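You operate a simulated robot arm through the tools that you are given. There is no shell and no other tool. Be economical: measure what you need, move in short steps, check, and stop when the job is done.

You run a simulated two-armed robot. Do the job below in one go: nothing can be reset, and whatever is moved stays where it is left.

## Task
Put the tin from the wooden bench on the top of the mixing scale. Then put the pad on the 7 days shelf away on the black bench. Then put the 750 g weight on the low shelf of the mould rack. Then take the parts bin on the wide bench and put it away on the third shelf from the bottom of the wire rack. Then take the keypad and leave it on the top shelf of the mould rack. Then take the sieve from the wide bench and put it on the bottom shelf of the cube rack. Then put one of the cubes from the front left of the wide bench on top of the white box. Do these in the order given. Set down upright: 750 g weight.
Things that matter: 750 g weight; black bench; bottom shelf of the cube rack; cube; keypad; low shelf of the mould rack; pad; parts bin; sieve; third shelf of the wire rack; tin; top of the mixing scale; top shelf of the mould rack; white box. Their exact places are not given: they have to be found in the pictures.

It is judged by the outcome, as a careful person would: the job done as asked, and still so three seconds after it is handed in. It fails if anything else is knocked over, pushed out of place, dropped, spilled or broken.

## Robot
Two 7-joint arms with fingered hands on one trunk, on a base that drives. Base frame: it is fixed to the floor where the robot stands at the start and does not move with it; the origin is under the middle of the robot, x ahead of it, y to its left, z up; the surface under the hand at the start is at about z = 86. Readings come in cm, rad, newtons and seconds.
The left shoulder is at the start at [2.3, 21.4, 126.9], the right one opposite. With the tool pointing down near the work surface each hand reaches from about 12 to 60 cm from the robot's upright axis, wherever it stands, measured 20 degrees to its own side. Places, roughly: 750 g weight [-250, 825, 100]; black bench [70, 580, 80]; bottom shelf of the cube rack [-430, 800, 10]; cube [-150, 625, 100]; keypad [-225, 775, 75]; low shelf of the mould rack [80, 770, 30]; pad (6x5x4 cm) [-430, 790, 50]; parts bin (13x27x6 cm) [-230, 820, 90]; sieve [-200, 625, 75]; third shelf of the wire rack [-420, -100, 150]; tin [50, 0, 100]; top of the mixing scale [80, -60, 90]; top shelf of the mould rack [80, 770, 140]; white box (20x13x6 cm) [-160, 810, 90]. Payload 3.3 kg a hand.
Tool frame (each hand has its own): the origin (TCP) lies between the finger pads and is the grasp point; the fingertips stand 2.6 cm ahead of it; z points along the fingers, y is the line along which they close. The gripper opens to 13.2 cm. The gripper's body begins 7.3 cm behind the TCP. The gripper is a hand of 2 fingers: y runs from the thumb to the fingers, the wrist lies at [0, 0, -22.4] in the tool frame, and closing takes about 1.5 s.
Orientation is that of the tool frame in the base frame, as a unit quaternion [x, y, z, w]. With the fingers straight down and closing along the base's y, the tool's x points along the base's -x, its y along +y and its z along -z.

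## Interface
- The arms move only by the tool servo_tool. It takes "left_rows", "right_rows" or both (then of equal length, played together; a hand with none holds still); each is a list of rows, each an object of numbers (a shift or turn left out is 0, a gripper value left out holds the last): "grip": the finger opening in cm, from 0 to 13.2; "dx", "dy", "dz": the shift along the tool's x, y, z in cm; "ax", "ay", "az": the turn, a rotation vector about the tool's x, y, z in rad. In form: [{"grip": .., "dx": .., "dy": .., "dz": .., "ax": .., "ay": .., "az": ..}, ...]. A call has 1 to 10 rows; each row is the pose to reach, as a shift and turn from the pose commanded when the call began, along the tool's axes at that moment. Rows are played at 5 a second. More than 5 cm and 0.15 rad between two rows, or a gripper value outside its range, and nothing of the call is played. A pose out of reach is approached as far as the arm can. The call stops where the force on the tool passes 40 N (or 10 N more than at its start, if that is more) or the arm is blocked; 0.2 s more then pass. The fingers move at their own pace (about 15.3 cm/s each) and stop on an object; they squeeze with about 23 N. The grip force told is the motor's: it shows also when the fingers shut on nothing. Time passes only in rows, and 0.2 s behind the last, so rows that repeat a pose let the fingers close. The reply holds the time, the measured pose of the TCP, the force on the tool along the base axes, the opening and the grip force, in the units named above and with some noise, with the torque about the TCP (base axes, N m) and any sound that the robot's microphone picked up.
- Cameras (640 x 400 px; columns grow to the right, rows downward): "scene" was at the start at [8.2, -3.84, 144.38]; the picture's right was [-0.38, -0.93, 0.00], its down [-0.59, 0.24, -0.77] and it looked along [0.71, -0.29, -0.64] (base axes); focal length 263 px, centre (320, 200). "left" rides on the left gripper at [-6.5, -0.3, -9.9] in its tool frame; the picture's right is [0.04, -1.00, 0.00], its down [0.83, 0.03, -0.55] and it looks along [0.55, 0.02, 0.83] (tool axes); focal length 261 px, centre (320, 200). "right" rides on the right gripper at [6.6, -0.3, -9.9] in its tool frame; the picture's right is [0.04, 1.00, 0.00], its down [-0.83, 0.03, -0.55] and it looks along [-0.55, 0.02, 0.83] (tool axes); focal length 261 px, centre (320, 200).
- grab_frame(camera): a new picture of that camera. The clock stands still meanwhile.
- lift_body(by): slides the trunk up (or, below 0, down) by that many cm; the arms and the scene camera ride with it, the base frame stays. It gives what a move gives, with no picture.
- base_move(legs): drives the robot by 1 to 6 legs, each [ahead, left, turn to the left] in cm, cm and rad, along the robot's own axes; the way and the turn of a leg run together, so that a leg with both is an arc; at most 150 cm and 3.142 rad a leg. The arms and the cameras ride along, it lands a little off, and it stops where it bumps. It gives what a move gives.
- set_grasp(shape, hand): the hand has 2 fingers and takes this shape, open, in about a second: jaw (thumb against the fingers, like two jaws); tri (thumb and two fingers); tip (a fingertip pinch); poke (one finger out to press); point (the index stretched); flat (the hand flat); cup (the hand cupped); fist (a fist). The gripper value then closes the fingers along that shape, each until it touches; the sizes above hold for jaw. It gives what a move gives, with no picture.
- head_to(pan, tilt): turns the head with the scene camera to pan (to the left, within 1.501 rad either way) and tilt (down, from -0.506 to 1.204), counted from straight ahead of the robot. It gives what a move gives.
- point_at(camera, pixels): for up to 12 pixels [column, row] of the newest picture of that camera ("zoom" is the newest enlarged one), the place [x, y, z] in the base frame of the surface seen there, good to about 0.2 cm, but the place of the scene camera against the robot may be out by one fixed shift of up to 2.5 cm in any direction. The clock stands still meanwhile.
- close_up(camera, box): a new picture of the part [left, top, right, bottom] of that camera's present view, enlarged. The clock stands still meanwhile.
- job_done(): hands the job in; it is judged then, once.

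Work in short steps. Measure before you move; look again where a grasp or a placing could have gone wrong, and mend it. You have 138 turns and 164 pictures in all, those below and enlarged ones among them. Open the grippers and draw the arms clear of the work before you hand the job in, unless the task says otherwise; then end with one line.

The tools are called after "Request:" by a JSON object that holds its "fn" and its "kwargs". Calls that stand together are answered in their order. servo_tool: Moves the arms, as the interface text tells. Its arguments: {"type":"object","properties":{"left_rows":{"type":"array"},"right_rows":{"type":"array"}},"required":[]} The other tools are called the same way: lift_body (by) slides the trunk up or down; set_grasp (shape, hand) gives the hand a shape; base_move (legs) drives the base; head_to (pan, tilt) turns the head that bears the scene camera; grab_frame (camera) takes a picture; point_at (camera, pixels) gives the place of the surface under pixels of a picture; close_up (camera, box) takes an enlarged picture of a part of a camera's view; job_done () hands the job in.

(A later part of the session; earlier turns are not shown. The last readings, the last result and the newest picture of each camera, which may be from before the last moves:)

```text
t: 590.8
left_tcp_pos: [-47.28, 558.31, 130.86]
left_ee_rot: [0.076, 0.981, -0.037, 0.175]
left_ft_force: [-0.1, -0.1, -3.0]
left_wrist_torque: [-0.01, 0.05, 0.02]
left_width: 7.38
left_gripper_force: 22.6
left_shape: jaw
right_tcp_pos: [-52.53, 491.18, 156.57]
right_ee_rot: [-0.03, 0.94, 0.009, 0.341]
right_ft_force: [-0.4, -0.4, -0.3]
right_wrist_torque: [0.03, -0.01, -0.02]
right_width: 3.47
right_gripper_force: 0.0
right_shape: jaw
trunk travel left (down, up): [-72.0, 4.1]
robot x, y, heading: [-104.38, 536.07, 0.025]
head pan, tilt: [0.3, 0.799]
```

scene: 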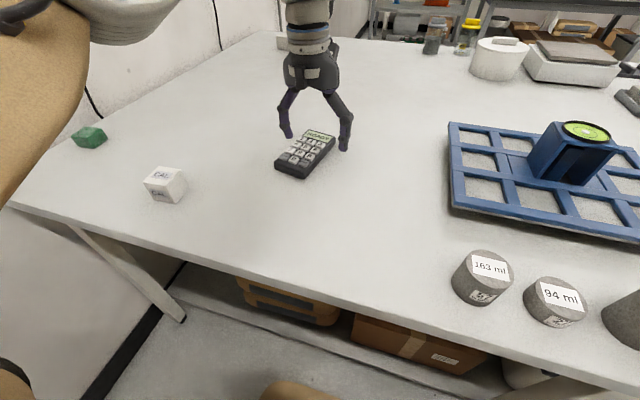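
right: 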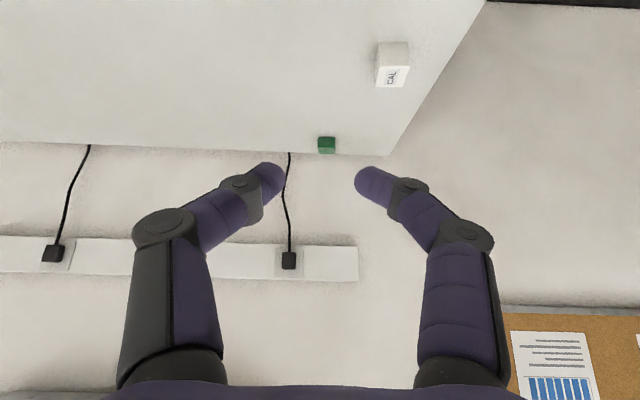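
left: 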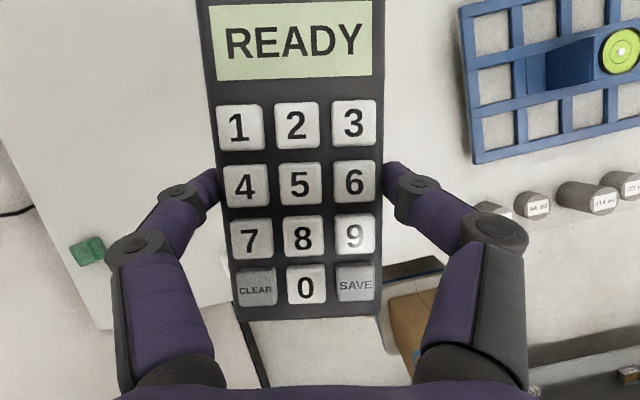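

Request:
{"fn": "base_move", "kwargs": {"legs": [[-3, 0, -0.025], [0, 78, 0], [40, 20, 0], [40, 0, 0], [0, 62, 0], [0, 64, 0]]}}

Request:
{"fn": "lift_body", "kwargs": {"by": 4}}

Request:
{"fn": "servo_tool", "kwargs": {"left_rows": [{"dx": -1.4, "dz": -3.7}, {"dx": -2.8, "dz": -7.5}, {"dx": -4.3, "dz": -11.5}, {"dx": -5.7, "dz": -15.3}]}}

Request:
{"fn": "head_to", "kwargs": {"pan": -0.1, "tilt": 0.35}}

Request:
{"fn": "grab_frame", "kwargs": {"camera": "scene"}}

```text
t: 606.1
left_tcp_pos: [31.85, 780.34, 130.76]
left_ee_rot: [0.098, 0.979, -0.041, 0.174]
left_ft_force: [-0.5, 0.0, -3.8]
left_wrist_torque: [-0.03, 0.04, 0.0]
left_width: 7.43
left_gripper_force: 22.5
left_shape: jaw
right_tcp_pos: [23.72, 713.51, 156.53]
right_ee_rot: [-0.009, 0.94, 0.001, 0.342]
right_ft_force: [0.5, 0.3, 1.1]
right_wrist_torque: [0.02, 0.04, -0.01]
right_width: 3.49
right_gripper_force: 0.1
right_shape: jaw
trunk travel left (down, up): [-72.0, 4.1]
robot x, y, heading: [-26.21, 760.73, -0.019]
head pan, tilt: [0.3, 0.799]
```

```text
t: 606.9
left_tcp_pos: [31.77, 780.39, 134.79]
left_ee_rot: [0.099, 0.979, -0.041, 0.172]
left_ft_force: [-0.4, -0.3, -4.8]
left_wrist_torque: [-0.03, 0.04, 0.02]
left_width: 7.4
left_gripper_force: 23.3
left_shape: jaw
right_tcp_pos: [23.81, 713.58, 160.58]
right_ee_rot: [-0.01, 0.94, 0.003, 0.341]
right_ft_force: [0.2, -0.5, 0.0]
right_wrist_torque: [-0.02, -0.01, 0.01]
right_width: 3.47
right_gripper_force: 0.0
right_shape: jaw
trunk travel left (down, up): [-76.0, 0.1]
robot x, y, heading: [-25.92, 761.01, -0.013]
head pan, tilt: [0.3, 0.799]
```

```text
t: 607.9
left_tcp_pos: [31.39, 780.55, 146.85]
left_ee_rot: [0.099, 0.979, -0.041, 0.174]
left_ft_force: [-0.2, -0.1, -4.1]
left_wrist_torque: [-0.03, 0.04, 0.04]
left_width: 7.37
left_gripper_force: 23.0
left_shape: jaw
left hand out of reach, approached as far as the arm can: row 3, 4
right_tcp_pos: [23.69, 713.38, 160.58]
right_ee_rot: [-0.009, 0.94, 0.002, 0.341]
right_ft_force: [0.2, -0.2, -0.8]
right_wrist_torque: [0.0, 0.01, -0.01]
right_width: 3.5
right_gripper_force: 0.0
right_shape: jaw
trunk travel left (down, up): [-76.0, 0.1]
robot x, y, heading: [-26.48, 760.94, -0.02]
head pan, tilt: [0.3, 0.799]
```

```text
t: 608.8
left_tcp_pos: [31.39, 780.58, 146.72]
left_ee_rot: [0.099, 0.979, -0.041, 0.174]
left_ft_force: [0.0, 0.4, -5.0]
left_wrist_torque: [-0.03, 0.02, 0.0]
left_width: 7.4
left_gripper_force: 22.8
left_shape: jaw
right_tcp_pos: [23.55, 713.52, 160.56]
right_ee_rot: [-0.01, 0.94, 0.002, 0.342]
right_ft_force: [0.0, -0.4, 0.2]
right_wrist_torque: [-0.01, -0.02, -0.01]
right_width: 3.48
right_gripper_force: 0.1
right_shape: jaw
trunk travel left (down, up): [-76.0, 0.1]
robot x, y, heading: [-25.99, 760.57, -0.015]
head pan, tilt: [-0.099, 0.351]
```

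```text
38 pictures are left
```

scene: 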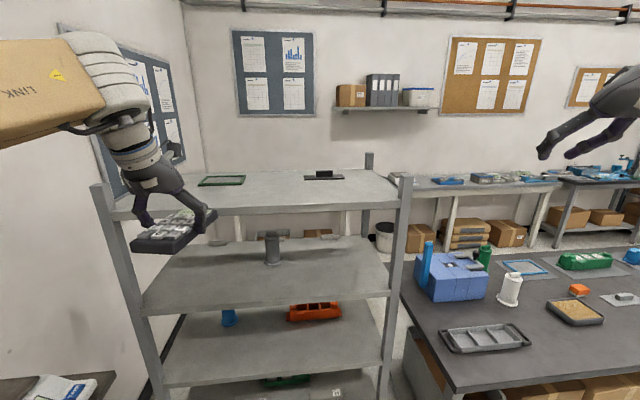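

I measure the top shelf surface and the two items on it plus the corner posts.

Request:
{"fn": "point_at", "kwargs": {"camera": "scene", "pixels": [[280, 195], [220, 181], [322, 177], [280, 210], [97, 187], [405, 180], [240, 205], [300, 185], [160, 245], [200, 185]]}}

```text
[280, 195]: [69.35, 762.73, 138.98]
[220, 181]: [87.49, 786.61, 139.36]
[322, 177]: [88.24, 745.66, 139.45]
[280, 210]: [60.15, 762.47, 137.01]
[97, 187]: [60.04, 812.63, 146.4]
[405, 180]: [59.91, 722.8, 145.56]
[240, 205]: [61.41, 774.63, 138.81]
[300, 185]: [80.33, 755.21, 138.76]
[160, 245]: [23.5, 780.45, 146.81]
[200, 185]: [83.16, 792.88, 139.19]
```

Shelf top ≈138.1; the spot at [69.5, 777] in front of the green board is free. I drive in 38 cm and lower with the trunk.

Request:
{"fn": "base_move", "kwargs": {"legs": [[38, -3, 0]]}}

Request:
{"fn": "lift_body", "kwargs": {"by": -4.8}}

Request:
{"fn": "grab_frame", "kwargs": {"camera": "scene"}}

```text
t: 611.2
left_tcp_pos: [68.7, 776.76, 146.72]
left_ee_rot: [0.099, 0.979, -0.041, 0.174]
left_ft_force: [-0.5, 0.7, -4.0]
left_wrist_torque: [-0.03, 0.04, -0.02]
left_width: 7.39
left_gripper_force: 23.1
left_shape: jaw
right_tcp_pos: [60.92, 709.65, 160.61]
right_ee_rot: [-0.008, 0.94, 0.001, 0.342]
right_ft_force: [0.6, 0.2, 0.5]
right_wrist_torque: [0.0, 0.01, -0.01]
right_width: 3.47
right_gripper_force: 0.1
right_shape: jaw
trunk travel left (down, up): [-76.0, 0.1]
robot x, y, heading: [11.31, 757.06, -0.02]
head pan, tilt: [-0.099, 0.351]
```

```text
t: 612.1
left_tcp_pos: [68.69, 776.74, 141.85]
left_ee_rot: [0.099, 0.979, -0.041, 0.174]
left_ft_force: [0.0, -0.4, -3.2]
left_wrist_torque: [-0.03, 0.03, -0.01]
left_width: 7.39
left_gripper_force: 23.1
left_shape: jaw
right_tcp_pos: [60.81, 709.65, 155.74]
right_ee_rot: [-0.009, 0.94, 0.001, 0.342]
right_ft_force: [-0.7, 0.2, 0.2]
right_wrist_torque: [-0.03, 0.03, -0.01]
right_width: 3.46
right_gripper_force: 0.0
right_shape: jaw
trunk travel left (down, up): [-71.2, 4.9]
robot x, y, heading: [10.84, 757.1, -0.018]
head pan, tilt: [-0.099, 0.351]
```

```text
37 pictures are left
```

scene: 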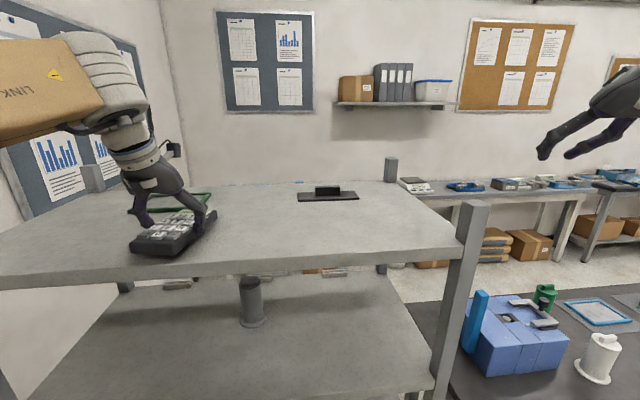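

Just above the shelf. I lower 1.1 cm, open, raise the trunk and check.

Request:
{"fn": "lift_body", "kwargs": {"by": -0.7}}

Request:
{"fn": "lift_body", "kwargs": {"by": -0.4}}

Request:
{"fn": "servo_tool", "kwargs": {"left_rows": [{"grip": 8.5}, {"grip": 10.5}, {"grip": 11}, {"grip": 11}]}}

Request:
{"fn": "lift_body", "kwargs": {"by": 5.9}}

Request:
{"fn": "grab_frame", "kwargs": {"camera": "left"}}

```text
t: 612.7
left_tcp_pos: [68.75, 776.73, 141.17]
left_ee_rot: [0.1, 0.979, -0.041, 0.175]
left_ft_force: [0.1, 0.7, -4.2]
left_wrist_torque: [-0.06, 0.0, 0.0]
left_width: 7.39
left_gripper_force: 22.6
left_shape: jaw
right_tcp_pos: [60.86, 709.71, 155.09]
right_ee_rot: [-0.008, 0.94, 0.001, 0.341]
right_ft_force: [0.6, 0.3, -0.2]
right_wrist_torque: [0.01, 0.02, 0.02]
right_width: 3.48
right_gripper_force: 0.1
right_shape: jaw
trunk travel left (down, up): [-70.5, 5.6]
robot x, y, heading: [11.38, 757.29, -0.019]
head pan, tilt: [-0.099, 0.351]
```

```text
t: 613.2
left_tcp_pos: [68.83, 776.79, 140.76]
left_ee_rot: [0.099, 0.979, -0.041, 0.175]
left_ft_force: [-0.1, -0.9, 3.1]
left_wrist_torque: [0.25, -0.07, -0.03]
left_width: 7.38
left_gripper_force: 23.4
left_shape: jaw
right_tcp_pos: [60.89, 709.6, 154.55]
right_ee_rot: [-0.009, 0.94, 0.002, 0.342]
right_ft_force: [0.3, -0.7, -0.8]
right_wrist_torque: [-0.01, -0.03, 0.02]
right_width: 3.45
right_gripper_force: 0.0
right_shape: jaw
trunk travel left (down, up): [-70.1, 6.0]
robot x, y, heading: [11.35, 757.16, -0.019]
head pan, tilt: [-0.099, 0.351]
```

```text
t: 614.2
left_tcp_pos: [68.62, 776.62, 141.03]
left_ee_rot: [0.1, 0.979, -0.04, 0.174]
left_ft_force: [-1.1, -2.5, 7.3]
left_wrist_torque: [0.41, -0.08, 0.0]
left_width: 10.74
left_gripper_force: 0.1
left_shape: jaw
right_tcp_pos: [60.79, 709.45, 154.69]
right_ee_rot: [-0.008, 0.94, 0.002, 0.342]
right_ft_force: [-0.1, 0.2, 0.0]
right_wrist_torque: [-0.01, -0.06, 0.02]
right_width: 3.49
right_gripper_force: 0.1
right_shape: jaw
trunk travel left (down, up): [-70.1, 6.0]
robot x, y, heading: [10.81, 757.17, -0.015]
head pan, tilt: [-0.099, 0.351]
```

```text
t: 615.2
left_tcp_pos: [68.62, 776.76, 146.67]
left_ee_rot: [0.1, 0.979, -0.041, 0.174]
left_ft_force: [0.0, -0.8, -0.1]
left_wrist_torque: [-0.01, -0.01, 0.0]
left_width: 10.98
left_gripper_force: 0.0
left_shape: jaw
right_tcp_pos: [60.88, 709.69, 160.51]
right_ee_rot: [-0.008, 0.94, 0.001, 0.341]
right_ft_force: [0.1, -0.6, 0.0]
right_wrist_torque: [0.0, -0.01, -0.01]
right_width: 3.44
right_gripper_force: 0.1
right_shape: jaw
trunk travel left (down, up): [-76.0, 0.1]
robot x, y, heading: [11.12, 756.64, -0.02]
head pan, tilt: [-0.099, 0.351]
```

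```text
36 pictures are left
```

left: 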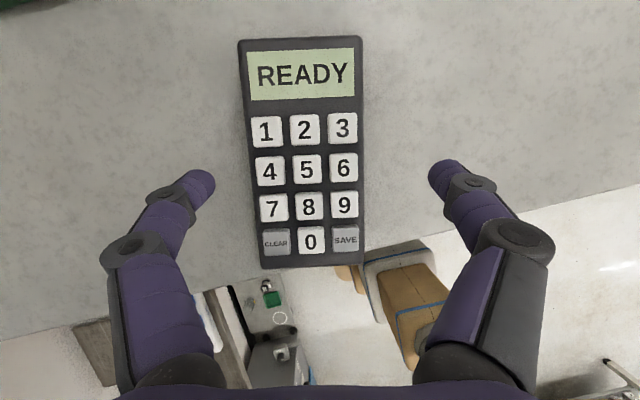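

Keypad is on the top shelf. Next the sieve: I drive back through the gap to the south side of the wide bench, turn to face it, lower and look.

Request:
{"fn": "base_move", "kwargs": {"legs": [[-40, 0, 0.02], [0, -144.5, 0], [-79, 0, 0], [0, -76, 0], [-75, 0, 0], [0, 0, 1.57]]}}

Request:
{"fn": "lift_body", "kwargs": {"by": -36}}

Request:
{"fn": "head_to", "kwargs": {"pan": 0.0, "tilt": 0.75}}

Request:
{"fn": "grab_frame", "kwargs": {"camera": "scene"}}

Request:
{"fn": "grab_frame", "kwargs": {"camera": "right"}}

```text
t: 630.7
left_tcp_pos: [-52.26, 592.85, 146.63]
left_ee_rot: [-0.012, 0.984, -0.021, 0.177]
left_ft_force: [0.2, -0.3, -0.1]
left_wrist_torque: [0.04, 0.04, 0.02]
left_width: 10.99
left_gripper_force: 0.0
left_shape: jaw
right_tcp_pos: [-45.1, 525.7, 160.57]
right_ee_rot: [-0.115, 0.933, 0.04, 0.34]
right_ft_force: [-0.5, -0.5, -0.2]
right_wrist_torque: [0.05, 0.0, 0.02]
right_width: 3.47
right_gripper_force: 0.0
right_shape: jaw
trunk travel left (down, up): [-76.0, 0.1]
robot x, y, heading: [-103.78, 560.9, 0.208]
head pan, tilt: [-0.099, 0.351]
stopped in leg 4: the robot was blocked; the commanded pose is now the measured one
```

```text
t: 634.2
left_tcp_pos: [-52.38, 592.94, 110.7]
left_ee_rot: [-0.012, 0.984, -0.021, 0.178]
left_ft_force: [-0.7, -1.4, -0.2]
left_wrist_torque: [0.04, 0.02, -0.01]
left_width: 10.97
left_gripper_force: 0.0
left_shape: jaw
right_tcp_pos: [-44.89, 525.8, 124.68]
right_ee_rot: [-0.115, 0.933, 0.04, 0.339]
right_ft_force: [-0.4, -0.7, 0.3]
right_wrist_torque: [-0.02, -0.01, 0.01]
right_width: 3.49
right_gripper_force: 0.2
right_shape: jaw
trunk travel left (down, up): [-40.0, 36.1]
robot x, y, heading: [-103.67, 561.03, 0.197]
head pan, tilt: [-0.099, 0.351]
```

```text
t: 635.1
left_tcp_pos: [-52.3, 593.06, 110.75]
left_ee_rot: [-0.012, 0.984, -0.021, 0.177]
left_ft_force: [0.1, -0.3, 0.0]
left_wrist_torque: [0.01, -0.01, -0.01]
left_width: 10.99
left_gripper_force: 0.0
left_shape: jaw
right_tcp_pos: [-45.02, 525.84, 124.55]
right_ee_rot: [-0.115, 0.932, 0.04, 0.341]
right_ft_force: [-0.5, 0.1, 0.1]
right_wrist_torque: [0.03, 0.03, 0.02]
right_width: 3.49
right_gripper_force: 0.1
right_shape: jaw
trunk travel left (down, up): [-40.0, 36.1]
robot x, y, heading: [-103.91, 560.96, 0.202]
head pan, tilt: [0.0, 0.75]
```

```text
35 pictures are left
```

scene: 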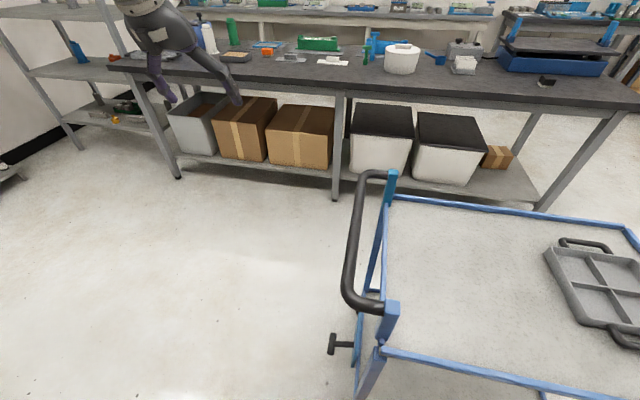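

```text
34 pictures are left
```

right: 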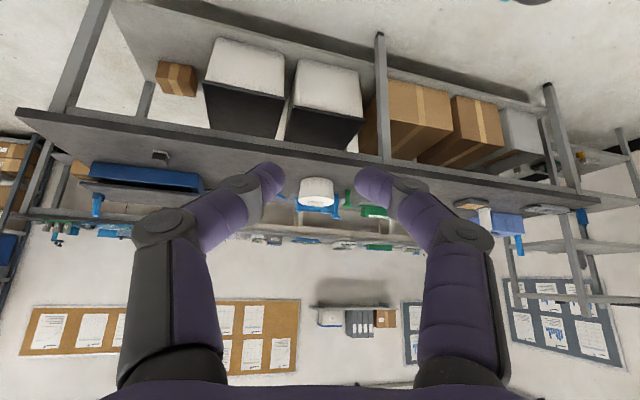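

I bumped near the trolley with a 0.2 rad twist. I check whether the trolley moved (handle was at [−73, 561]…[−45, 563]), then back off and finish the route.

Request:
{"fn": "point_at", "kwargs": {"camera": "scene", "pixels": [[346, 292], [357, 180], [372, 178], [395, 320], [332, 345]]}}

Request:
{"fn": "base_move", "kwargs": {"legs": [[-7, 0, 0], [0, 0, -0.2], [0, -27, 0], [-75, 0, 0], [0, 0, 1.57]]}}

Request:
{"fn": "grab_frame", "kwargs": {"camera": "scene"}}

Request:
{"fn": "grab_frame", "kwargs": {"camera": "right"}}

```text
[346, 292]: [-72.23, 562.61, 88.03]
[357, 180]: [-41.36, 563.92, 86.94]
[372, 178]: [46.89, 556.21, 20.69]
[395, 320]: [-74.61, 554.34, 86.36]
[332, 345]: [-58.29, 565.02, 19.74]
```

```text
t: 646.0
left_tcp_pos: [-210.65, 587.54, 110.75]
left_ee_rot: [-0.653, 0.736, 0.1, 0.148]
left_ft_force: [-0.5, 1.0, 0.3]
left_wrist_torque: [0.01, 0.0, 0.01]
left_width: 11.0
left_gripper_force: 0.1
left_shape: jaw
right_tcp_pos: [-143.16, 585.1, 124.68]
right_ee_rot: [0.697, -0.63, -0.252, -0.231]
right_ft_force: [-0.9, -0.1, -1.1]
right_wrist_torque: [0.01, -0.03, 0.01]
right_width: 3.47
right_gripper_force: 0.0
right_shape: jaw
trunk travel left (down, up): [-40.0, 36.1]
robot x, y, heading: [-186.35, 531.99, 1.628]
head pan, tilt: [0.0, 0.75]
```

```text
33 pictures are left
```

scene: 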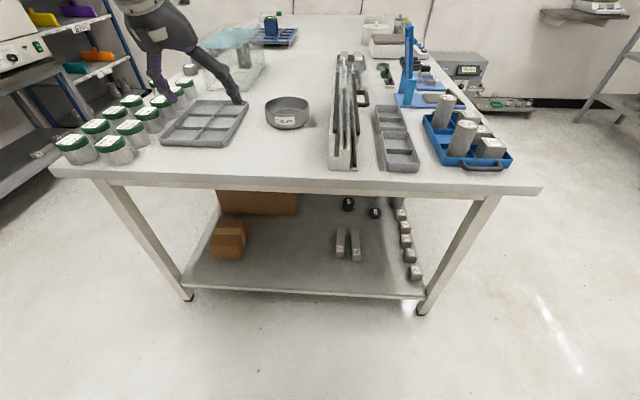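

```text
32 pictures are left
```

right: 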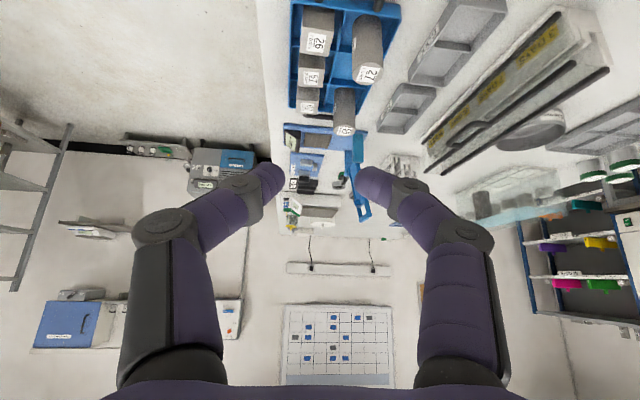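

The trolley is unmoved. I measure the sieve (287,112) and the crate's cubes together.

Request:
{"fn": "point_at", "kwargs": {"camera": "scene", "pixels": [[265, 108], [309, 108], [287, 98], [287, 112], [287, 128], [268, 118], [490, 140], [490, 150], [483, 130], [478, 128], [240, 105], [330, 110]]}}

Request:
{"fn": "close_up", "kwargs": {"camera": "scene", "box": [400, 70, 540, 190]}}

Request:
{"fn": "close_up", "kwargs": {"camera": "scene", "box": [230, 70, 350, 160]}}

```text
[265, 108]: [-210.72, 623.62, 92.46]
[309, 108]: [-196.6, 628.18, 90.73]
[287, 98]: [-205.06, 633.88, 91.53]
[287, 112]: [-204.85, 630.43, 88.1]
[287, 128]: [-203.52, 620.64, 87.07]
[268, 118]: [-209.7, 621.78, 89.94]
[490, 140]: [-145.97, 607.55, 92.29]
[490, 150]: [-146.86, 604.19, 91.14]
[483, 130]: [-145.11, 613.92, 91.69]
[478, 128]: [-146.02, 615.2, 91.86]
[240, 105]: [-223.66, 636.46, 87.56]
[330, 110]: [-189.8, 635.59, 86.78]
```

```text
3.33 times, centred on (470, 130) of scene
```

zoom: 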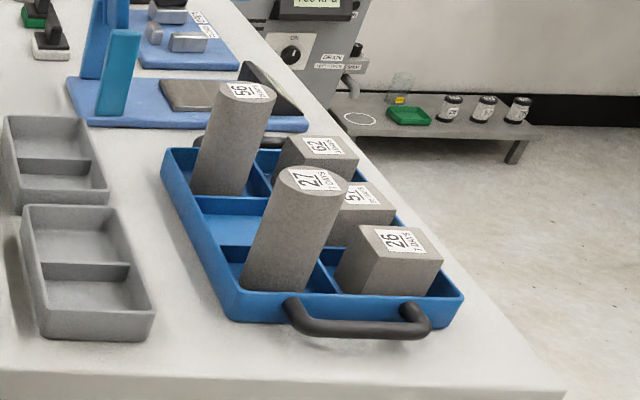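

```text
4.44 times, centred on (290, 115) of scene
```

zoom: 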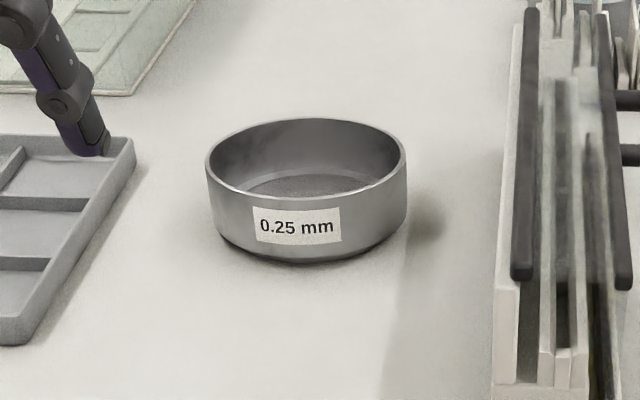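

Sieve: 14 cm across, centre ≈[−203.7, 627.5], rim z≈91. I'll pinch its left rim like the bin: reposition the base and bring the right hand above the rim.

Request:
{"fn": "base_move", "kwargs": {"legs": [[0, 0, -0.057], [0, 62, 0], [30, 0, 0]]}}

Request:
{"fn": "servo_tool", "kwargs": {"right_rows": [{"grip": 5, "dx": 0.95, "dy": 1.2, "dz": 3.7}, {"dx": 1.9, "dy": 2.4, "dz": 7.3}, {"dx": 2.9, "dy": 3.6, "dz": 11}, {"dx": 3.8, "dy": 4.8, "dz": 14.7}, {"dx": 4.8, "dy": 6, "dz": 18.4}, {"dx": 5.7, "dy": 7.2, "dz": 22}, {"dx": 6.7, "dy": 8.4, "dz": 25.7}]}}

Request:
{"fn": "grab_frame", "kwargs": {"camera": "right"}}

```text
t: 651.5
left_tcp_pos: [-270.03, 618.64, 110.73]
left_ee_rot: [-0.633, 0.753, 0.096, 0.15]
left_ft_force: [0.1, 1.1, -0.2]
left_wrist_torque: [-0.01, 0.01, 0.01]
left_width: 11.0
left_gripper_force: 0.0
left_shape: jaw
right_tcp_pos: [-202.86, 612.62, 124.51]
right_ee_rot: [0.681, -0.648, -0.246, -0.237]
right_ft_force: [-0.7, 0.8, 0.3]
right_wrist_torque: [0.0, -0.04, 0.01]
right_width: 3.46
right_gripper_force: 0.1
right_shape: jaw
trunk travel left (down, up): [-40.0, 36.1]
robot x, y, heading: [-248.55, 561.29, 1.582]
head pan, tilt: [0.0, 0.75]
```

```text
t: 653.1
left_tcp_pos: [-269.89, 618.62, 110.77]
left_ee_rot: [-0.633, 0.753, 0.096, 0.151]
left_ft_force: [-0.2, -0.4, -0.6]
left_wrist_torque: [-0.01, 0.0, -0.01]
left_width: 10.99
left_gripper_force: 0.0
left_shape: jaw
right_tcp_pos: [-211.55, 623.53, 100.44]
right_ee_rot: [0.681, -0.648, -0.247, -0.237]
right_ft_force: [0.1, -0.5, 0.0]
right_wrist_torque: [0.0, -0.02, 0.02]
right_width: 4.98
right_gripper_force: 0.0
right_shape: jaw
trunk travel left (down, up): [-40.0, 36.1]
robot x, y, heading: [-248.62, 561.74, 1.572]
head pan, tilt: [0.0, 0.75]
```

```text
29 pictures are left
```

right: 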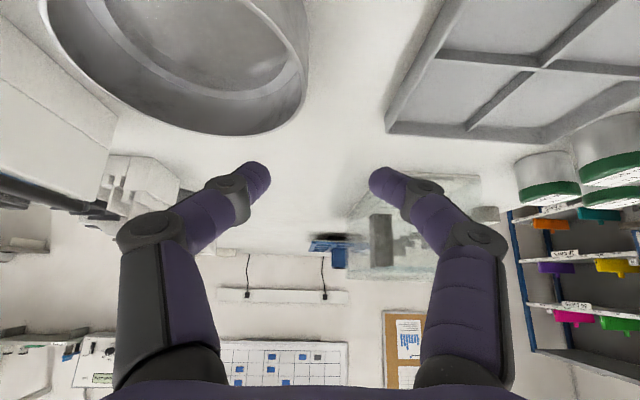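

I measure the rim with the wrist camera for an exact pinch point.

Request:
{"fn": "point_at", "kwargs": {"camera": "right", "pixels": [[303, 75], [307, 50], [306, 20], [290, 105], [46, 10], [200, 132], [120, 105], [297, 70], [160, 60]]}}

```text
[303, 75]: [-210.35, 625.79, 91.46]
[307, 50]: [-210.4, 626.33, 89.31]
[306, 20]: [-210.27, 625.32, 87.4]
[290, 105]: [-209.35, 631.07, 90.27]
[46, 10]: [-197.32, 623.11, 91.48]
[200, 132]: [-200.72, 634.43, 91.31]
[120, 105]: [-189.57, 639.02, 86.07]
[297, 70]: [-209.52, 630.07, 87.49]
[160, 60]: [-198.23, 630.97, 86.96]
```

Rim leftmost at [−210.4, 627.4], z 91.5. I descend, pinch, lift, and check.

Request:
{"fn": "servo_tool", "kwargs": {"right_rows": [{"dx": 1.3, "dy": -1.0, "dz": 3.6}, {"dx": 2.7, "dy": -1.4, "dz": 7.2}, {"dx": 4, "dy": -1.4, "dz": 10.8}, {"dx": 4, "dy": -1.4, "dz": 10.8, "grip": 0}, {"dx": 4, "dy": -1.4, "dz": 10.8}, {"dx": 4, "dy": -1.4, "dz": 10.8}, {"dx": 4, "dy": -1.4, "dz": 10.8}, {"dx": 2.7, "dy": -1.4, "dz": 9.3}, {"dx": 0.8, "dy": -1.4, "dz": 7}, {"dx": -1.1, "dy": -1.4, "dz": 4.7}]}}

Request:
{"fn": "lift_body", "kwargs": {"by": 30}}

Request:
{"fn": "grab_frame", "kwargs": {"camera": "right"}}

```text
t: 655.3
left_tcp_pos: [-270.0, 618.45, 110.76]
left_ee_rot: [-0.633, 0.753, 0.096, 0.151]
left_ft_force: [0.4, -0.4, -0.1]
left_wrist_torque: [0.03, -0.02, -0.01]
left_width: 10.98
left_gripper_force: 0.1
left_shape: jaw
right_tcp_pos: [-210.45, 627.57, 97.71]
right_ee_rot: [0.68, -0.649, -0.246, -0.237]
right_ft_force: [-0.5, 0.7, -2.4]
right_wrist_torque: [-0.01, 0.22, -0.03]
right_width: 0.01
right_gripper_force: 22.9
right_shape: jaw
trunk travel left (down, up): [-40.0, 36.1]
robot x, y, heading: [-248.6, 561.42, 1.578]
head pan, tilt: [0.0, 0.75]
```

```text
t: 658.3
left_tcp_pos: [-269.94, 618.59, 140.74]
left_ee_rot: [-0.633, 0.753, 0.096, 0.151]
left_ft_force: [0.7, -0.2, -0.4]
left_wrist_torque: [-0.04, -0.01, 0.0]
left_width: 10.99
left_gripper_force: 0.1
left_shape: jaw
right_tcp_pos: [-210.39, 627.45, 127.68]
right_ee_rot: [0.681, -0.648, -0.247, -0.237]
right_ft_force: [0.2, -0.1, -3.3]
right_wrist_torque: [-0.03, 0.2, -0.05]
right_width: 0.01
right_gripper_force: 22.8
right_shape: jaw
trunk travel left (down, up): [-70.0, 6.1]
robot x, y, heading: [-248.39, 561.79, 1.58]
head pan, tilt: [0.0, 0.75]
```

```text
28 pictures are left
```

right: 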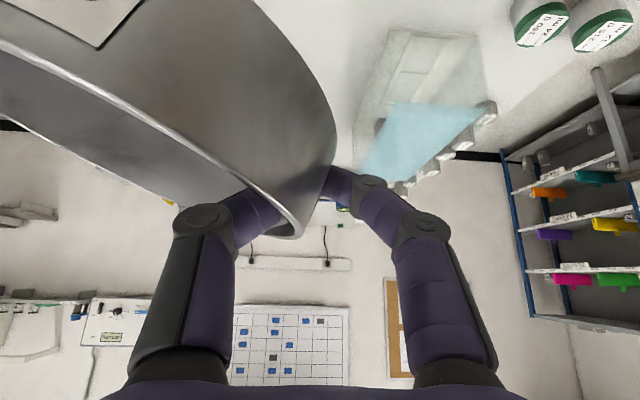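

Held (rolled some, ~0.3 kg). I draw both hands in and drive to a pre-pose before the cube rack, angled 0.4 rad, then lower the trunk and look.

Request:
{"fn": "servo_tool", "kwargs": {"left_rows": [{"dx": 3.7, "dy": -0.7, "dz": -1.3}, {"dx": 7.4, "dy": -1.4, "dz": -2.7}, {"dx": 11.1, "dy": -2.1, "dz": -4}, {"dx": 14.8, "dy": -2.9, "dz": -5.3}, {"dx": 18.5, "dy": -3.6, "dz": -6.7}, {"dx": 22.2, "dy": -4.3, "dz": -8}, {"dx": 25.9, "dy": -5, "dz": -9.3}, {"dx": 29, "dy": -5.7, "dz": -10.5}], "right_rows": [{"dx": 1.1, "dz": -0.9}, {"dx": 2.1, "dz": -1.8}, {"dx": 3.2, "dy": 0.1, "dz": -2.7}, {"dx": 4.2, "dy": 0.2, "dz": -3.5}, {"dx": 5.3, "dy": 0.3, "dz": -4.4}, {"dx": 6.3, "dy": 0.3, "dz": -5.3}, {"dx": 7.4, "dy": 0.4, "dz": -6.2}, {"dx": 8.4, "dy": 0.4, "dz": -7}]}}

Request:
{"fn": "base_move", "kwargs": {"legs": [[-25, 54, 0], [103, 0, 0], [0, 0, 0.98], [0, 0, 0.98], [-40.6, -141.5, 0]]}}

Request:
{"fn": "lift_body", "kwargs": {"by": -40}}

Request:
{"fn": "lift_body", "kwargs": {"by": -29}}

Request:
{"fn": "head_to", "kwargs": {"pan": -0.5, "tilt": 0.6}}

Request:
{"fn": "grab_frame", "kwargs": {"camera": "scene"}}

Request:
{"fn": "grab_frame", "kwargs": {"camera": "right"}}

```text
t: 660.1
left_tcp_pos: [-269.86, 587.05, 140.54]
left_ee_rot: [-0.632, 0.754, 0.096, 0.152]
left_ft_force: [-0.6, -0.5, -0.5]
left_wrist_torque: [0.04, 0.0, 0.01]
left_width: 10.97
left_gripper_force: 0.1
left_shape: jaw
right_tcp_pos: [-210.09, 616.42, 127.55]
right_ee_rot: [0.68, -0.648, -0.246, -0.239]
right_ft_force: [0.4, 0.6, -2.7]
right_wrist_torque: [0.0, 0.18, 0.01]
right_width: 0.02
right_gripper_force: 22.8
right_shape: jaw
trunk travel left (down, up): [-70.0, 6.1]
robot x, y, heading: [-248.55, 561.44, 1.583]
head pan, tilt: [0.0, 0.75]
```

```text
t: 679.9
left_tcp_pos: [-329.32, 750.42, 140.57]
left_ee_rot: [0.979, 0.098, -0.179, -0.005]
left_ft_force: [-0.5, 0.4, 0.1]
left_wrist_torque: [-0.01, -0.03, 0.01]
left_width: 10.98
left_gripper_force: 0.1
left_shape: jaw
right_tcp_pos: [-378.54, 795.42, 127.48]
right_ee_rot: [0.919, 0.196, -0.335, 0.069]
right_ft_force: [-0.4, 0.8, -3.8]
right_wrist_torque: [-0.17, -0.09, 0.01]
right_width: 0.01
right_gripper_force: 23.6
right_shape: jaw
trunk travel left (down, up): [-70.0, 6.1]
robot x, y, heading: [-313.16, 779.31, -2.763]
head pan, tilt: [0.0, 0.75]
```

```text
t: 683.8
left_tcp_pos: [-329.33, 750.39, 100.59]
left_ee_rot: [0.979, 0.099, -0.179, -0.005]
left_ft_force: [-0.6, -0.3, 0.8]
left_wrist_torque: [-0.02, 0.0, -0.05]
left_width: 10.99
left_gripper_force: 0.0
left_shape: jaw
right_tcp_pos: [-378.43, 795.31, 87.56]
right_ee_rot: [0.919, 0.196, -0.335, 0.07]
right_ft_force: [0.8, -0.7, -2.8]
right_wrist_torque: [-0.17, -0.07, -0.02]
right_width: 0.01
right_gripper_force: 23.3
right_shape: jaw
trunk travel left (down, up): [-30.0, 46.1]
robot x, y, heading: [-313.26, 779.42, -2.757]
head pan, tilt: [0.0, 0.75]
```

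```text
t: 686.7
left_tcp_pos: [-332.23, 749.3, 67.6]
left_ee_rot: [0.99, 0.105, -0.088, -0.032]
left_ft_force: [-0.1, 0.3, -0.9]
left_wrist_torque: [0.0, -0.01, -0.01]
left_width: 10.97
left_gripper_force: 0.0
left_shape: jaw
right_tcp_pos: [-378.55, 795.14, 58.56]
right_ee_rot: [0.919, 0.197, -0.335, 0.069]
right_ft_force: [0.8, -0.1, -2.7]
right_wrist_torque: [-0.18, -0.1, 0.03]
right_width: 0.0
right_gripper_force: 23.7
right_shape: jaw
trunk travel left (down, up): [-1.0, 75.1]
robot x, y, heading: [-313.19, 779.45, -2.759]
head pan, tilt: [0.0, 0.75]
```

```text
t: 687.6
left_tcp_pos: [-332.18, 749.22, 67.57]
left_ee_rot: [0.99, 0.105, -0.088, -0.032]
left_ft_force: [0.1, 0.0, -0.2]
left_wrist_torque: [0.01, -0.03, 0.01]
left_width: 11.02
left_gripper_force: 0.1
left_shape: jaw
right_tcp_pos: [-378.38, 795.28, 58.49]
right_ee_rot: [0.919, 0.196, -0.335, 0.069]
right_ft_force: [0.0, -0.1, -2.7]
right_wrist_torque: [-0.15, -0.11, 0.01]
right_width: 0.0
right_gripper_force: 23.2
right_shape: jaw
trunk travel left (down, up): [-1.0, 75.1]
robot x, y, heading: [-313.17, 779.59, -2.765]
head pan, tilt: [-0.499, 0.6]
```

```text
27 pictures are left
```

scene: 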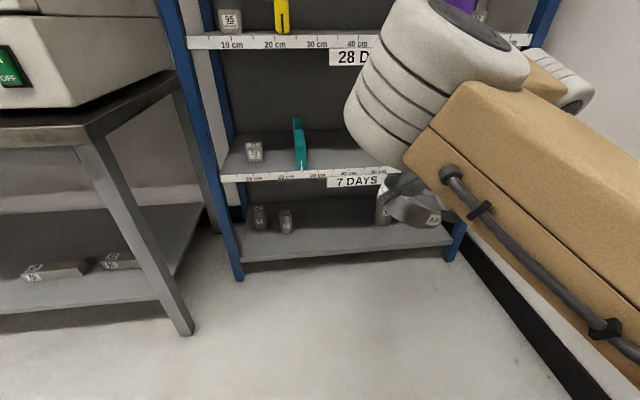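

```text
26 pictures are left
```

right: 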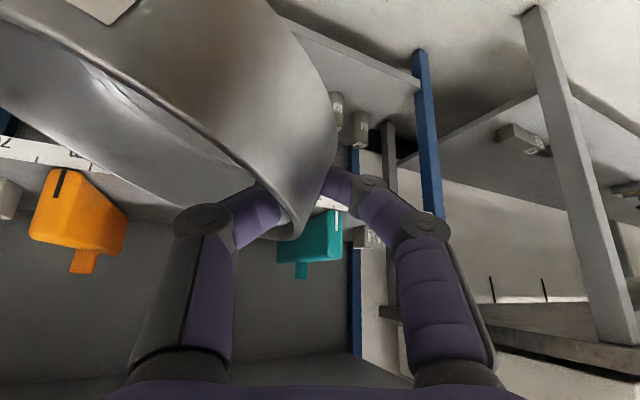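

I measure the bottom shelf's free zone and lower the hand 33 cm in front of the rack at the same time.

Request:
{"fn": "point_at", "kwargs": {"camera": "scene", "pixels": [[286, 222], [286, 232], [383, 215], [335, 235], [340, 250], [260, 222], [330, 215], [410, 235]]}}

Request:
{"fn": "servo_tool", "kwargs": {"right_rows": [{"dx": 2.65, "dz": 3.16}, {"dx": 5.3, "dz": 6.3}, {"dx": 7.9, "dz": 9.5}, {"dx": 10.6, "dz": 12.6}, {"dx": 13.2, "dz": 15.8}, {"dx": 15.9, "dz": 19}, {"dx": 18.5, "dz": 22.1}, {"dx": 21.2, "dz": 25.3}]}}

Request:
{"fn": "grab_frame", "kwargs": {"camera": "right"}}

Request:
{"fn": "grab_frame", "kwargs": {"camera": "scene"}}

```text
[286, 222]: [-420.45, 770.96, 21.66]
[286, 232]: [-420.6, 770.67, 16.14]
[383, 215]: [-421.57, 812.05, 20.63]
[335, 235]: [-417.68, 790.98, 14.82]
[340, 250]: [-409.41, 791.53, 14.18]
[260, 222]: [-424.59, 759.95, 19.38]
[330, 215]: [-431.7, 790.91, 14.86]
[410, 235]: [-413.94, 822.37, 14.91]
```

```text
t: 689.4
left_tcp_pos: [-332.2, 749.18, 67.55]
left_ee_rot: [0.99, 0.104, -0.087, -0.032]
left_ft_force: [0.0, -0.4, 0.0]
left_wrist_torque: [0.02, 0.02, -0.01]
left_width: 11.0
left_gripper_force: 0.2
left_shape: jaw
right_tcp_pos: [-378.49, 795.48, 25.4]
right_ee_rot: [0.919, 0.195, -0.336, 0.069]
right_ft_force: [-0.1, 0.2, -2.3]
right_wrist_torque: [-0.16, -0.05, 0.0]
right_width: 0.01
right_gripper_force: 23.1
right_shape: jaw
trunk travel left (down, up): [-1.0, 75.1]
robot x, y, heading: [-313.57, 779.38, -2.761]
head pan, tilt: [-0.499, 0.6]
```

```text
25 pictures are left
```

right: 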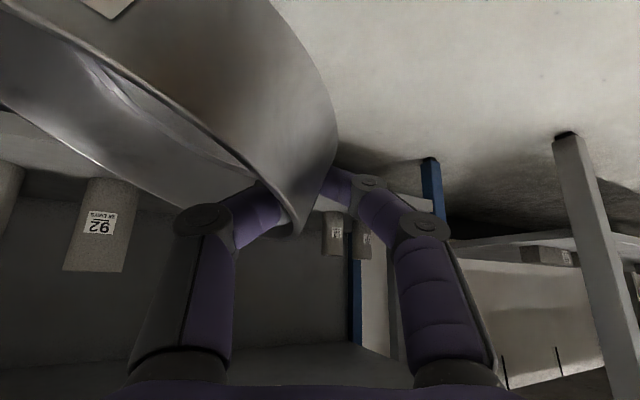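

```text
24 pictures are left
```

scene: 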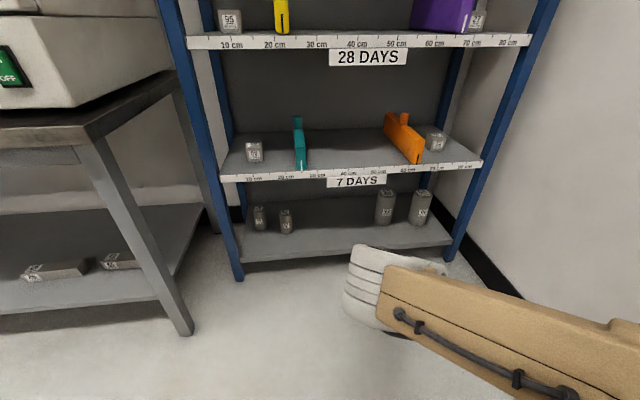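

Shelf z≈14, free between y 774 and 806. I counter-roll the hand ~0.3 rad to level the sieve, raise slightly, and drive in so the sieve comes over the shelf front.

Request:
{"fn": "servo_tool", "kwargs": {"right_rows": [{"dx": -0.4, "dz": -0.5, "ax": 0.1, "az": -0.085}, {"dx": -0.9, "dz": -1, "ax": 0.2, "az": -0.17}, {"dx": -1.3, "dz": -1.5, "ax": 0.25, "az": -0.21}]}}

Request:
{"fn": "base_move", "kwargs": {"legs": [[34, -3, 0]]}}

Request:
{"fn": "grab_frame", "kwargs": {"camera": "right"}}

Request:
{"fn": "head_to", "kwargs": {"pan": -0.5, "tilt": 0.7}}

Request:
{"fn": "grab_frame", "kwargs": {"camera": "scene"}}

Request:
{"fn": "point_at", "kwargs": {"camera": "right", "pixels": [[290, 225], [150, 130], [60, 70], [250, 60], [320, 100], [20, 100], [200, 20]]}}

```text
t: 690.2
left_tcp_pos: [-332.23, 749.31, 67.57]
left_ee_rot: [0.99, 0.105, -0.087, -0.032]
left_ft_force: [0.4, -0.9, -0.5]
left_wrist_torque: [0.0, -0.02, -0.01]
left_width: 11.01
left_gripper_force: 0.0
left_shape: jaw
right_tcp_pos: [-378.46, 796.54, 27.15]
right_ee_rot: [0.898, 0.241, -0.358, -0.089]
right_ft_force: [-0.4, -0.5, -2.7]
right_wrist_torque: [-0.19, -0.05, 0.01]
right_width: 0.0
right_gripper_force: 22.4
right_shape: jaw
trunk travel left (down, up): [-1.0, 75.1]
robot x, y, heading: [-313.19, 779.43, -2.761]
head pan, tilt: [-0.499, 0.6]
```

```text
t: 692.4
left_tcp_pos: [-364.9, 739.35, 67.47]
left_ee_rot: [0.99, 0.103, -0.088, -0.032]
left_ft_force: [-0.3, 0.4, -0.1]
left_wrist_torque: [-0.02, 0.01, -0.01]
left_width: 10.99
left_gripper_force: 0.1
left_shape: jaw
right_tcp_pos: [-411.43, 786.52, 27.47]
right_ee_rot: [0.897, 0.239, -0.362, -0.086]
right_ft_force: [0.0, 0.9, -2.7]
right_wrist_torque: [-0.23, -0.09, 0.02]
right_width: 0.0
right_gripper_force: 23.0
right_shape: jaw
trunk travel left (down, up): [-1.0, 75.1]
robot x, y, heading: [-345.93, 769.56, -2.759]
head pan, tilt: [-0.499, 0.6]
```

```text
23 pictures are left
```

right: 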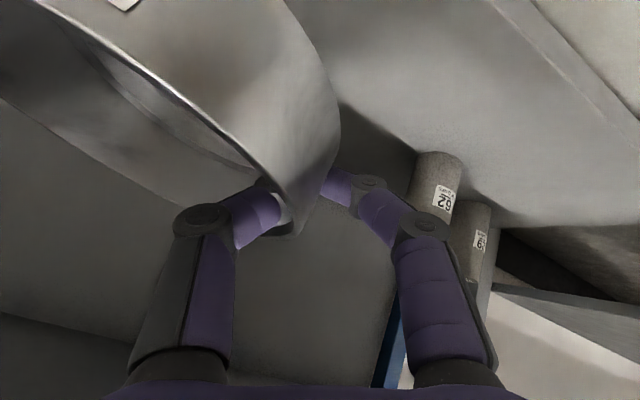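

```text
t: 693.1
left_tcp_pos: [-364.87, 739.39, 67.69]
left_ee_rot: [0.99, 0.104, -0.088, -0.033]
left_ft_force: [0.1, 0.3, -0.2]
left_wrist_torque: [0.01, -0.01, 0.01]
left_width: 11.01
left_gripper_force: 0.0
left_shape: jaw
right_tcp_pos: [-411.56, 786.82, 27.37]
right_ee_rot: [0.898, 0.237, -0.361, -0.087]
right_ft_force: [0.7, 0.2, -3.6]
right_wrist_torque: [-0.24, -0.1, 0.02]
right_width: 0.01
right_gripper_force: 23.2
right_shape: jaw
trunk travel left (down, up): [-1.0, 75.1]
robot x, y, heading: [-346.13, 769.24, -2.763]
head pan, tilt: [-0.499, 0.7]
```

```text
22 pictures are left
```

scene: 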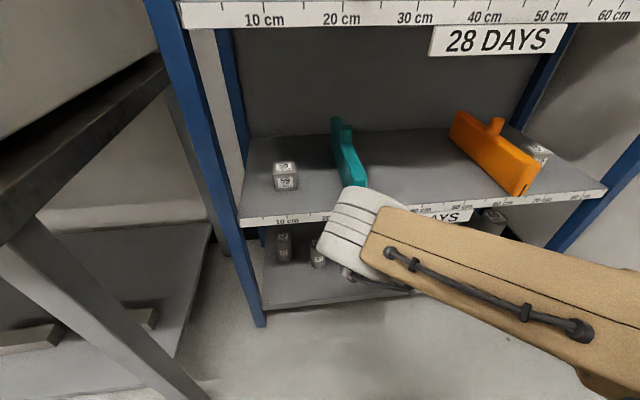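

```text
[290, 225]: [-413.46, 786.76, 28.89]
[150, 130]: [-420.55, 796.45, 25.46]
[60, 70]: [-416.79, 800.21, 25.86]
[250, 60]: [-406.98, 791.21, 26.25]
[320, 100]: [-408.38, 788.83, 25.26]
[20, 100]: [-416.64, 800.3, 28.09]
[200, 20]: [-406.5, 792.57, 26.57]
```

The sieve is level now (rim 28.9 / 28.1), centre ≈[−413.5, 793.5]. I lower 6.5, drive in 4 cm more, and lower to near contact.

Request:
{"fn": "servo_tool", "kwargs": {"right_rows": [{"dx": 2, "dy": 1.1, "dz": 2.4}, {"dx": 3.95, "dy": 2.13, "dz": 4.72}]}}

Request:
{"fn": "base_move", "kwargs": {"legs": [[4.5, 0, 0]]}}

Request:
{"fn": "servo_tool", "kwargs": {"right_rows": [{"dx": 0.9, "dy": 0.5, "dz": 1.1}, {"dx": 1.5, "dy": 0.8, "dz": 1.8}, {"dx": 1.8, "dy": 1, "dz": 2.2}]}}

Request:
{"fn": "grab_frame", "kwargs": {"camera": "right"}}

Request:
{"fn": "point_at", "kwargs": {"camera": "right", "pixels": [[290, 225], [60, 70], [20, 100], [250, 60], [300, 20], [420, 80]]}}

```text
t: 693.7
left_tcp_pos: [-364.9, 739.44, 67.61]
left_ee_rot: [0.99, 0.105, -0.087, -0.032]
left_ft_force: [0.5, 0.2, 0.0]
left_wrist_torque: [0.02, 0.03, 0.0]
left_width: 10.99
left_gripper_force: 0.1
left_shape: jaw
right_tcp_pos: [-411.32, 786.41, 20.96]
right_ee_rot: [0.897, 0.24, -0.361, -0.086]
right_ft_force: [-0.5, 0.9, -1.4]
right_wrist_torque: [-0.2, -0.13, -0.02]
right_width: 0.0
right_gripper_force: 23.0
right_shape: jaw
trunk travel left (down, up): [-1.0, 75.1]
robot x, y, heading: [-345.81, 769.57, -2.766]
head pan, tilt: [-0.499, 0.7]
```

```text
t: 694.6
left_tcp_pos: [-369.1, 737.76, 67.6]
left_ee_rot: [0.99, 0.104, -0.089, -0.032]
left_ft_force: [-0.6, 0.1, -0.2]
left_wrist_torque: [0.0, -0.01, -0.01]
left_width: 10.97
left_gripper_force: 0.0
left_shape: jaw
right_tcp_pos: [-415.56, 784.76, 20.98]
right_ee_rot: [0.897, 0.239, -0.362, -0.086]
right_ft_force: [0.2, 0.4, -2.9]
right_wrist_torque: [-0.19, -0.1, -0.01]
right_width: 0.0
right_gripper_force: 22.8
right_shape: jaw
trunk travel left (down, up): [-1.0, 75.1]
robot x, y, heading: [-350.07, 767.83, -2.763]
head pan, tilt: [-0.499, 0.7]
```

```text
t: 695.4
left_tcp_pos: [-369.09, 737.77, 67.54]
left_ee_rot: [0.99, 0.104, -0.088, -0.031]
left_ft_force: [-0.1, 0.2, -0.1]
left_wrist_torque: [0.0, 0.01, -0.01]
left_width: 10.99
left_gripper_force: 0.1
left_shape: jaw
right_tcp_pos: [-415.67, 784.73, 18.01]
right_ee_rot: [0.897, 0.239, -0.362, -0.086]
right_ft_force: [-0.7, -0.2, -2.3]
right_wrist_torque: [-0.08, -0.14, 0.01]
right_width: 0.0
right_gripper_force: 23.4
right_shape: jaw
trunk travel left (down, up): [-1.0, 75.1]
robot x, y, heading: [-349.95, 768.05, -2.765]
head pan, tilt: [-0.499, 0.7]
```

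```text
21 pictures are left
```

right: 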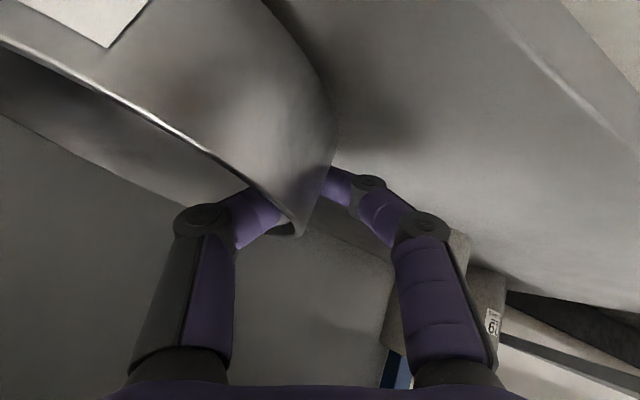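

```text
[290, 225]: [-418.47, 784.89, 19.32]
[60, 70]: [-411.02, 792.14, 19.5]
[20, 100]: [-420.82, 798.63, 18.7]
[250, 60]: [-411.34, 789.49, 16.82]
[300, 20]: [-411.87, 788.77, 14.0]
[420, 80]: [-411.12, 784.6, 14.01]
```

Essentially in contact (rim 19.3, shelf 14.0). I lower 0.4, open, lift straight up, back away, raise the trunk, and take a picture.

Request:
{"fn": "servo_tool", "kwargs": {"right_rows": [{"dx": 0.25, "dy": 0.13, "dz": 0.3}, {"dx": 0.25, "dy": 0.13, "dz": 0.3, "grip": 1.5}, {"dx": 0.25, "dy": 0.13, "dz": 0.3, "grip": 3.5}, {"dx": 0.25, "dy": 0.13, "dz": 0.3, "grip": 3.5}, {"dx": -1, "dy": -0.5, "dz": -1.2}, {"dx": -2.3, "dy": -1.2, "dz": -2.8}, {"dx": -3.8, "dy": -2, "dz": -4.5}]}}

Request:
{"fn": "base_move", "kwargs": {"legs": [[-42, 0, 0]]}}

Request:
{"fn": "grab_frame", "kwargs": {"camera": "right"}}

Request:
{"fn": "lift_body", "kwargs": {"by": 40}}

Request:
{"fn": "lift_body", "kwargs": {"by": 34}}

Request:
{"fn": "grab_frame", "kwargs": {"camera": "scene"}}

```text
t: 697.0
left_tcp_pos: [-369.07, 737.79, 67.6]
left_ee_rot: [0.99, 0.104, -0.087, -0.031]
left_ft_force: [-0.3, -0.4, 0.3]
left_wrist_torque: [0.01, -0.01, 0.0]
left_width: 10.97
left_gripper_force: 0.1
left_shape: jaw
right_tcp_pos: [-415.51, 785.52, 24.27]
right_ee_rot: [0.898, 0.235, -0.359, -0.093]
right_ft_force: [-0.2, -0.1, 0.2]
right_wrist_torque: [-0.03, 0.0, 0.01]
right_width: 3.45
right_gripper_force: 0.2
right_shape: jaw
trunk travel left (down, up): [-1.0, 75.1]
robot x, y, heading: [-349.9, 768.03, -2.765]
head pan, tilt: [-0.499, 0.7]
```

```text
t: 699.5
left_tcp_pos: [-331.25, 752.77, 67.67]
left_ee_rot: [0.99, 0.102, -0.087, -0.032]
left_ft_force: [-0.4, 0.4, -0.1]
left_wrist_torque: [-0.03, -0.01, 0.01]
left_width: 10.98
left_gripper_force: 0.0
left_shape: jaw
right_tcp_pos: [-377.74, 800.78, 24.38]
right_ee_rot: [0.899, 0.232, -0.36, -0.091]
right_ft_force: [0.9, -0.7, 0.0]
right_wrist_torque: [-0.01, 0.04, 0.02]
right_width: 3.48
right_gripper_force: 0.0
right_shape: jaw
trunk travel left (down, up): [-1.0, 75.1]
robot x, y, heading: [-312.19, 782.86, -2.769]
head pan, tilt: [-0.499, 0.7]
```

```text
20 pictures are left
```

right: 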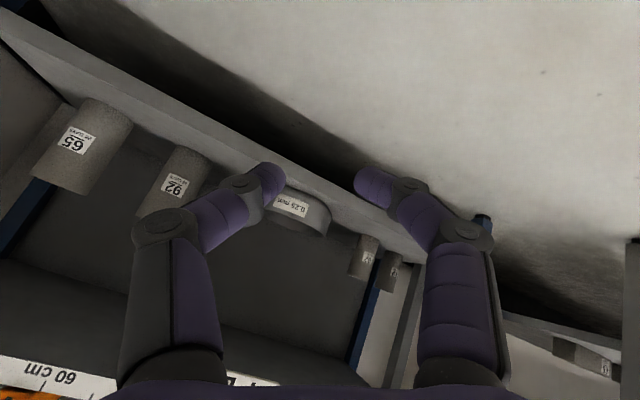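

```text
t: 703.4
left_tcp_pos: [-331.35, 752.71, 107.58]
left_ee_rot: [0.99, 0.101, -0.088, -0.032]
left_ft_force: [-0.7, 0.6, -0.9]
left_wrist_torque: [0.01, -0.03, 0.01]
left_width: 10.95
left_gripper_force: 0.1
left_shape: jaw
right_tcp_pos: [-377.75, 800.82, 64.41]
right_ee_rot: [0.899, 0.232, -0.36, -0.091]
right_ft_force: [-0.4, -0.3, 0.3]
right_wrist_torque: [0.01, 0.0, -0.02]
right_width: 3.48
right_gripper_force: 0.1
right_shape: jaw
trunk travel left (down, up): [-41.0, 35.1]
robot x, y, heading: [-312.27, 782.51, -2.768]
head pan, tilt: [-0.499, 0.7]
```

```text
t: 706.7
left_tcp_pos: [-331.34, 752.86, 141.64]
left_ee_rot: [0.99, 0.102, -0.087, -0.032]
left_ft_force: [0.9, 0.1, -0.5]
left_wrist_torque: [-0.04, -0.03, 0.0]
left_width: 10.99
left_gripper_force: 0.0
left_shape: jaw
right_tcp_pos: [-377.7, 800.7, 98.28]
right_ee_rot: [0.899, 0.232, -0.361, -0.091]
right_ft_force: [0.1, 0.6, -0.3]
right_wrist_torque: [-0.01, -0.01, 0.0]
right_width: 3.46
right_gripper_force: 0.0
right_shape: jaw
trunk travel left (down, up): [-75.0, 1.1]
robot x, y, heading: [-312.27, 783.01, -2.776]
head pan, tilt: [-0.499, 0.7]
```

```text
19 pictures are left
```

scene: 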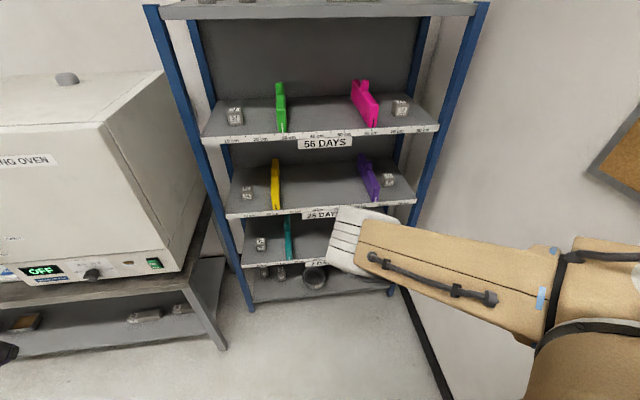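

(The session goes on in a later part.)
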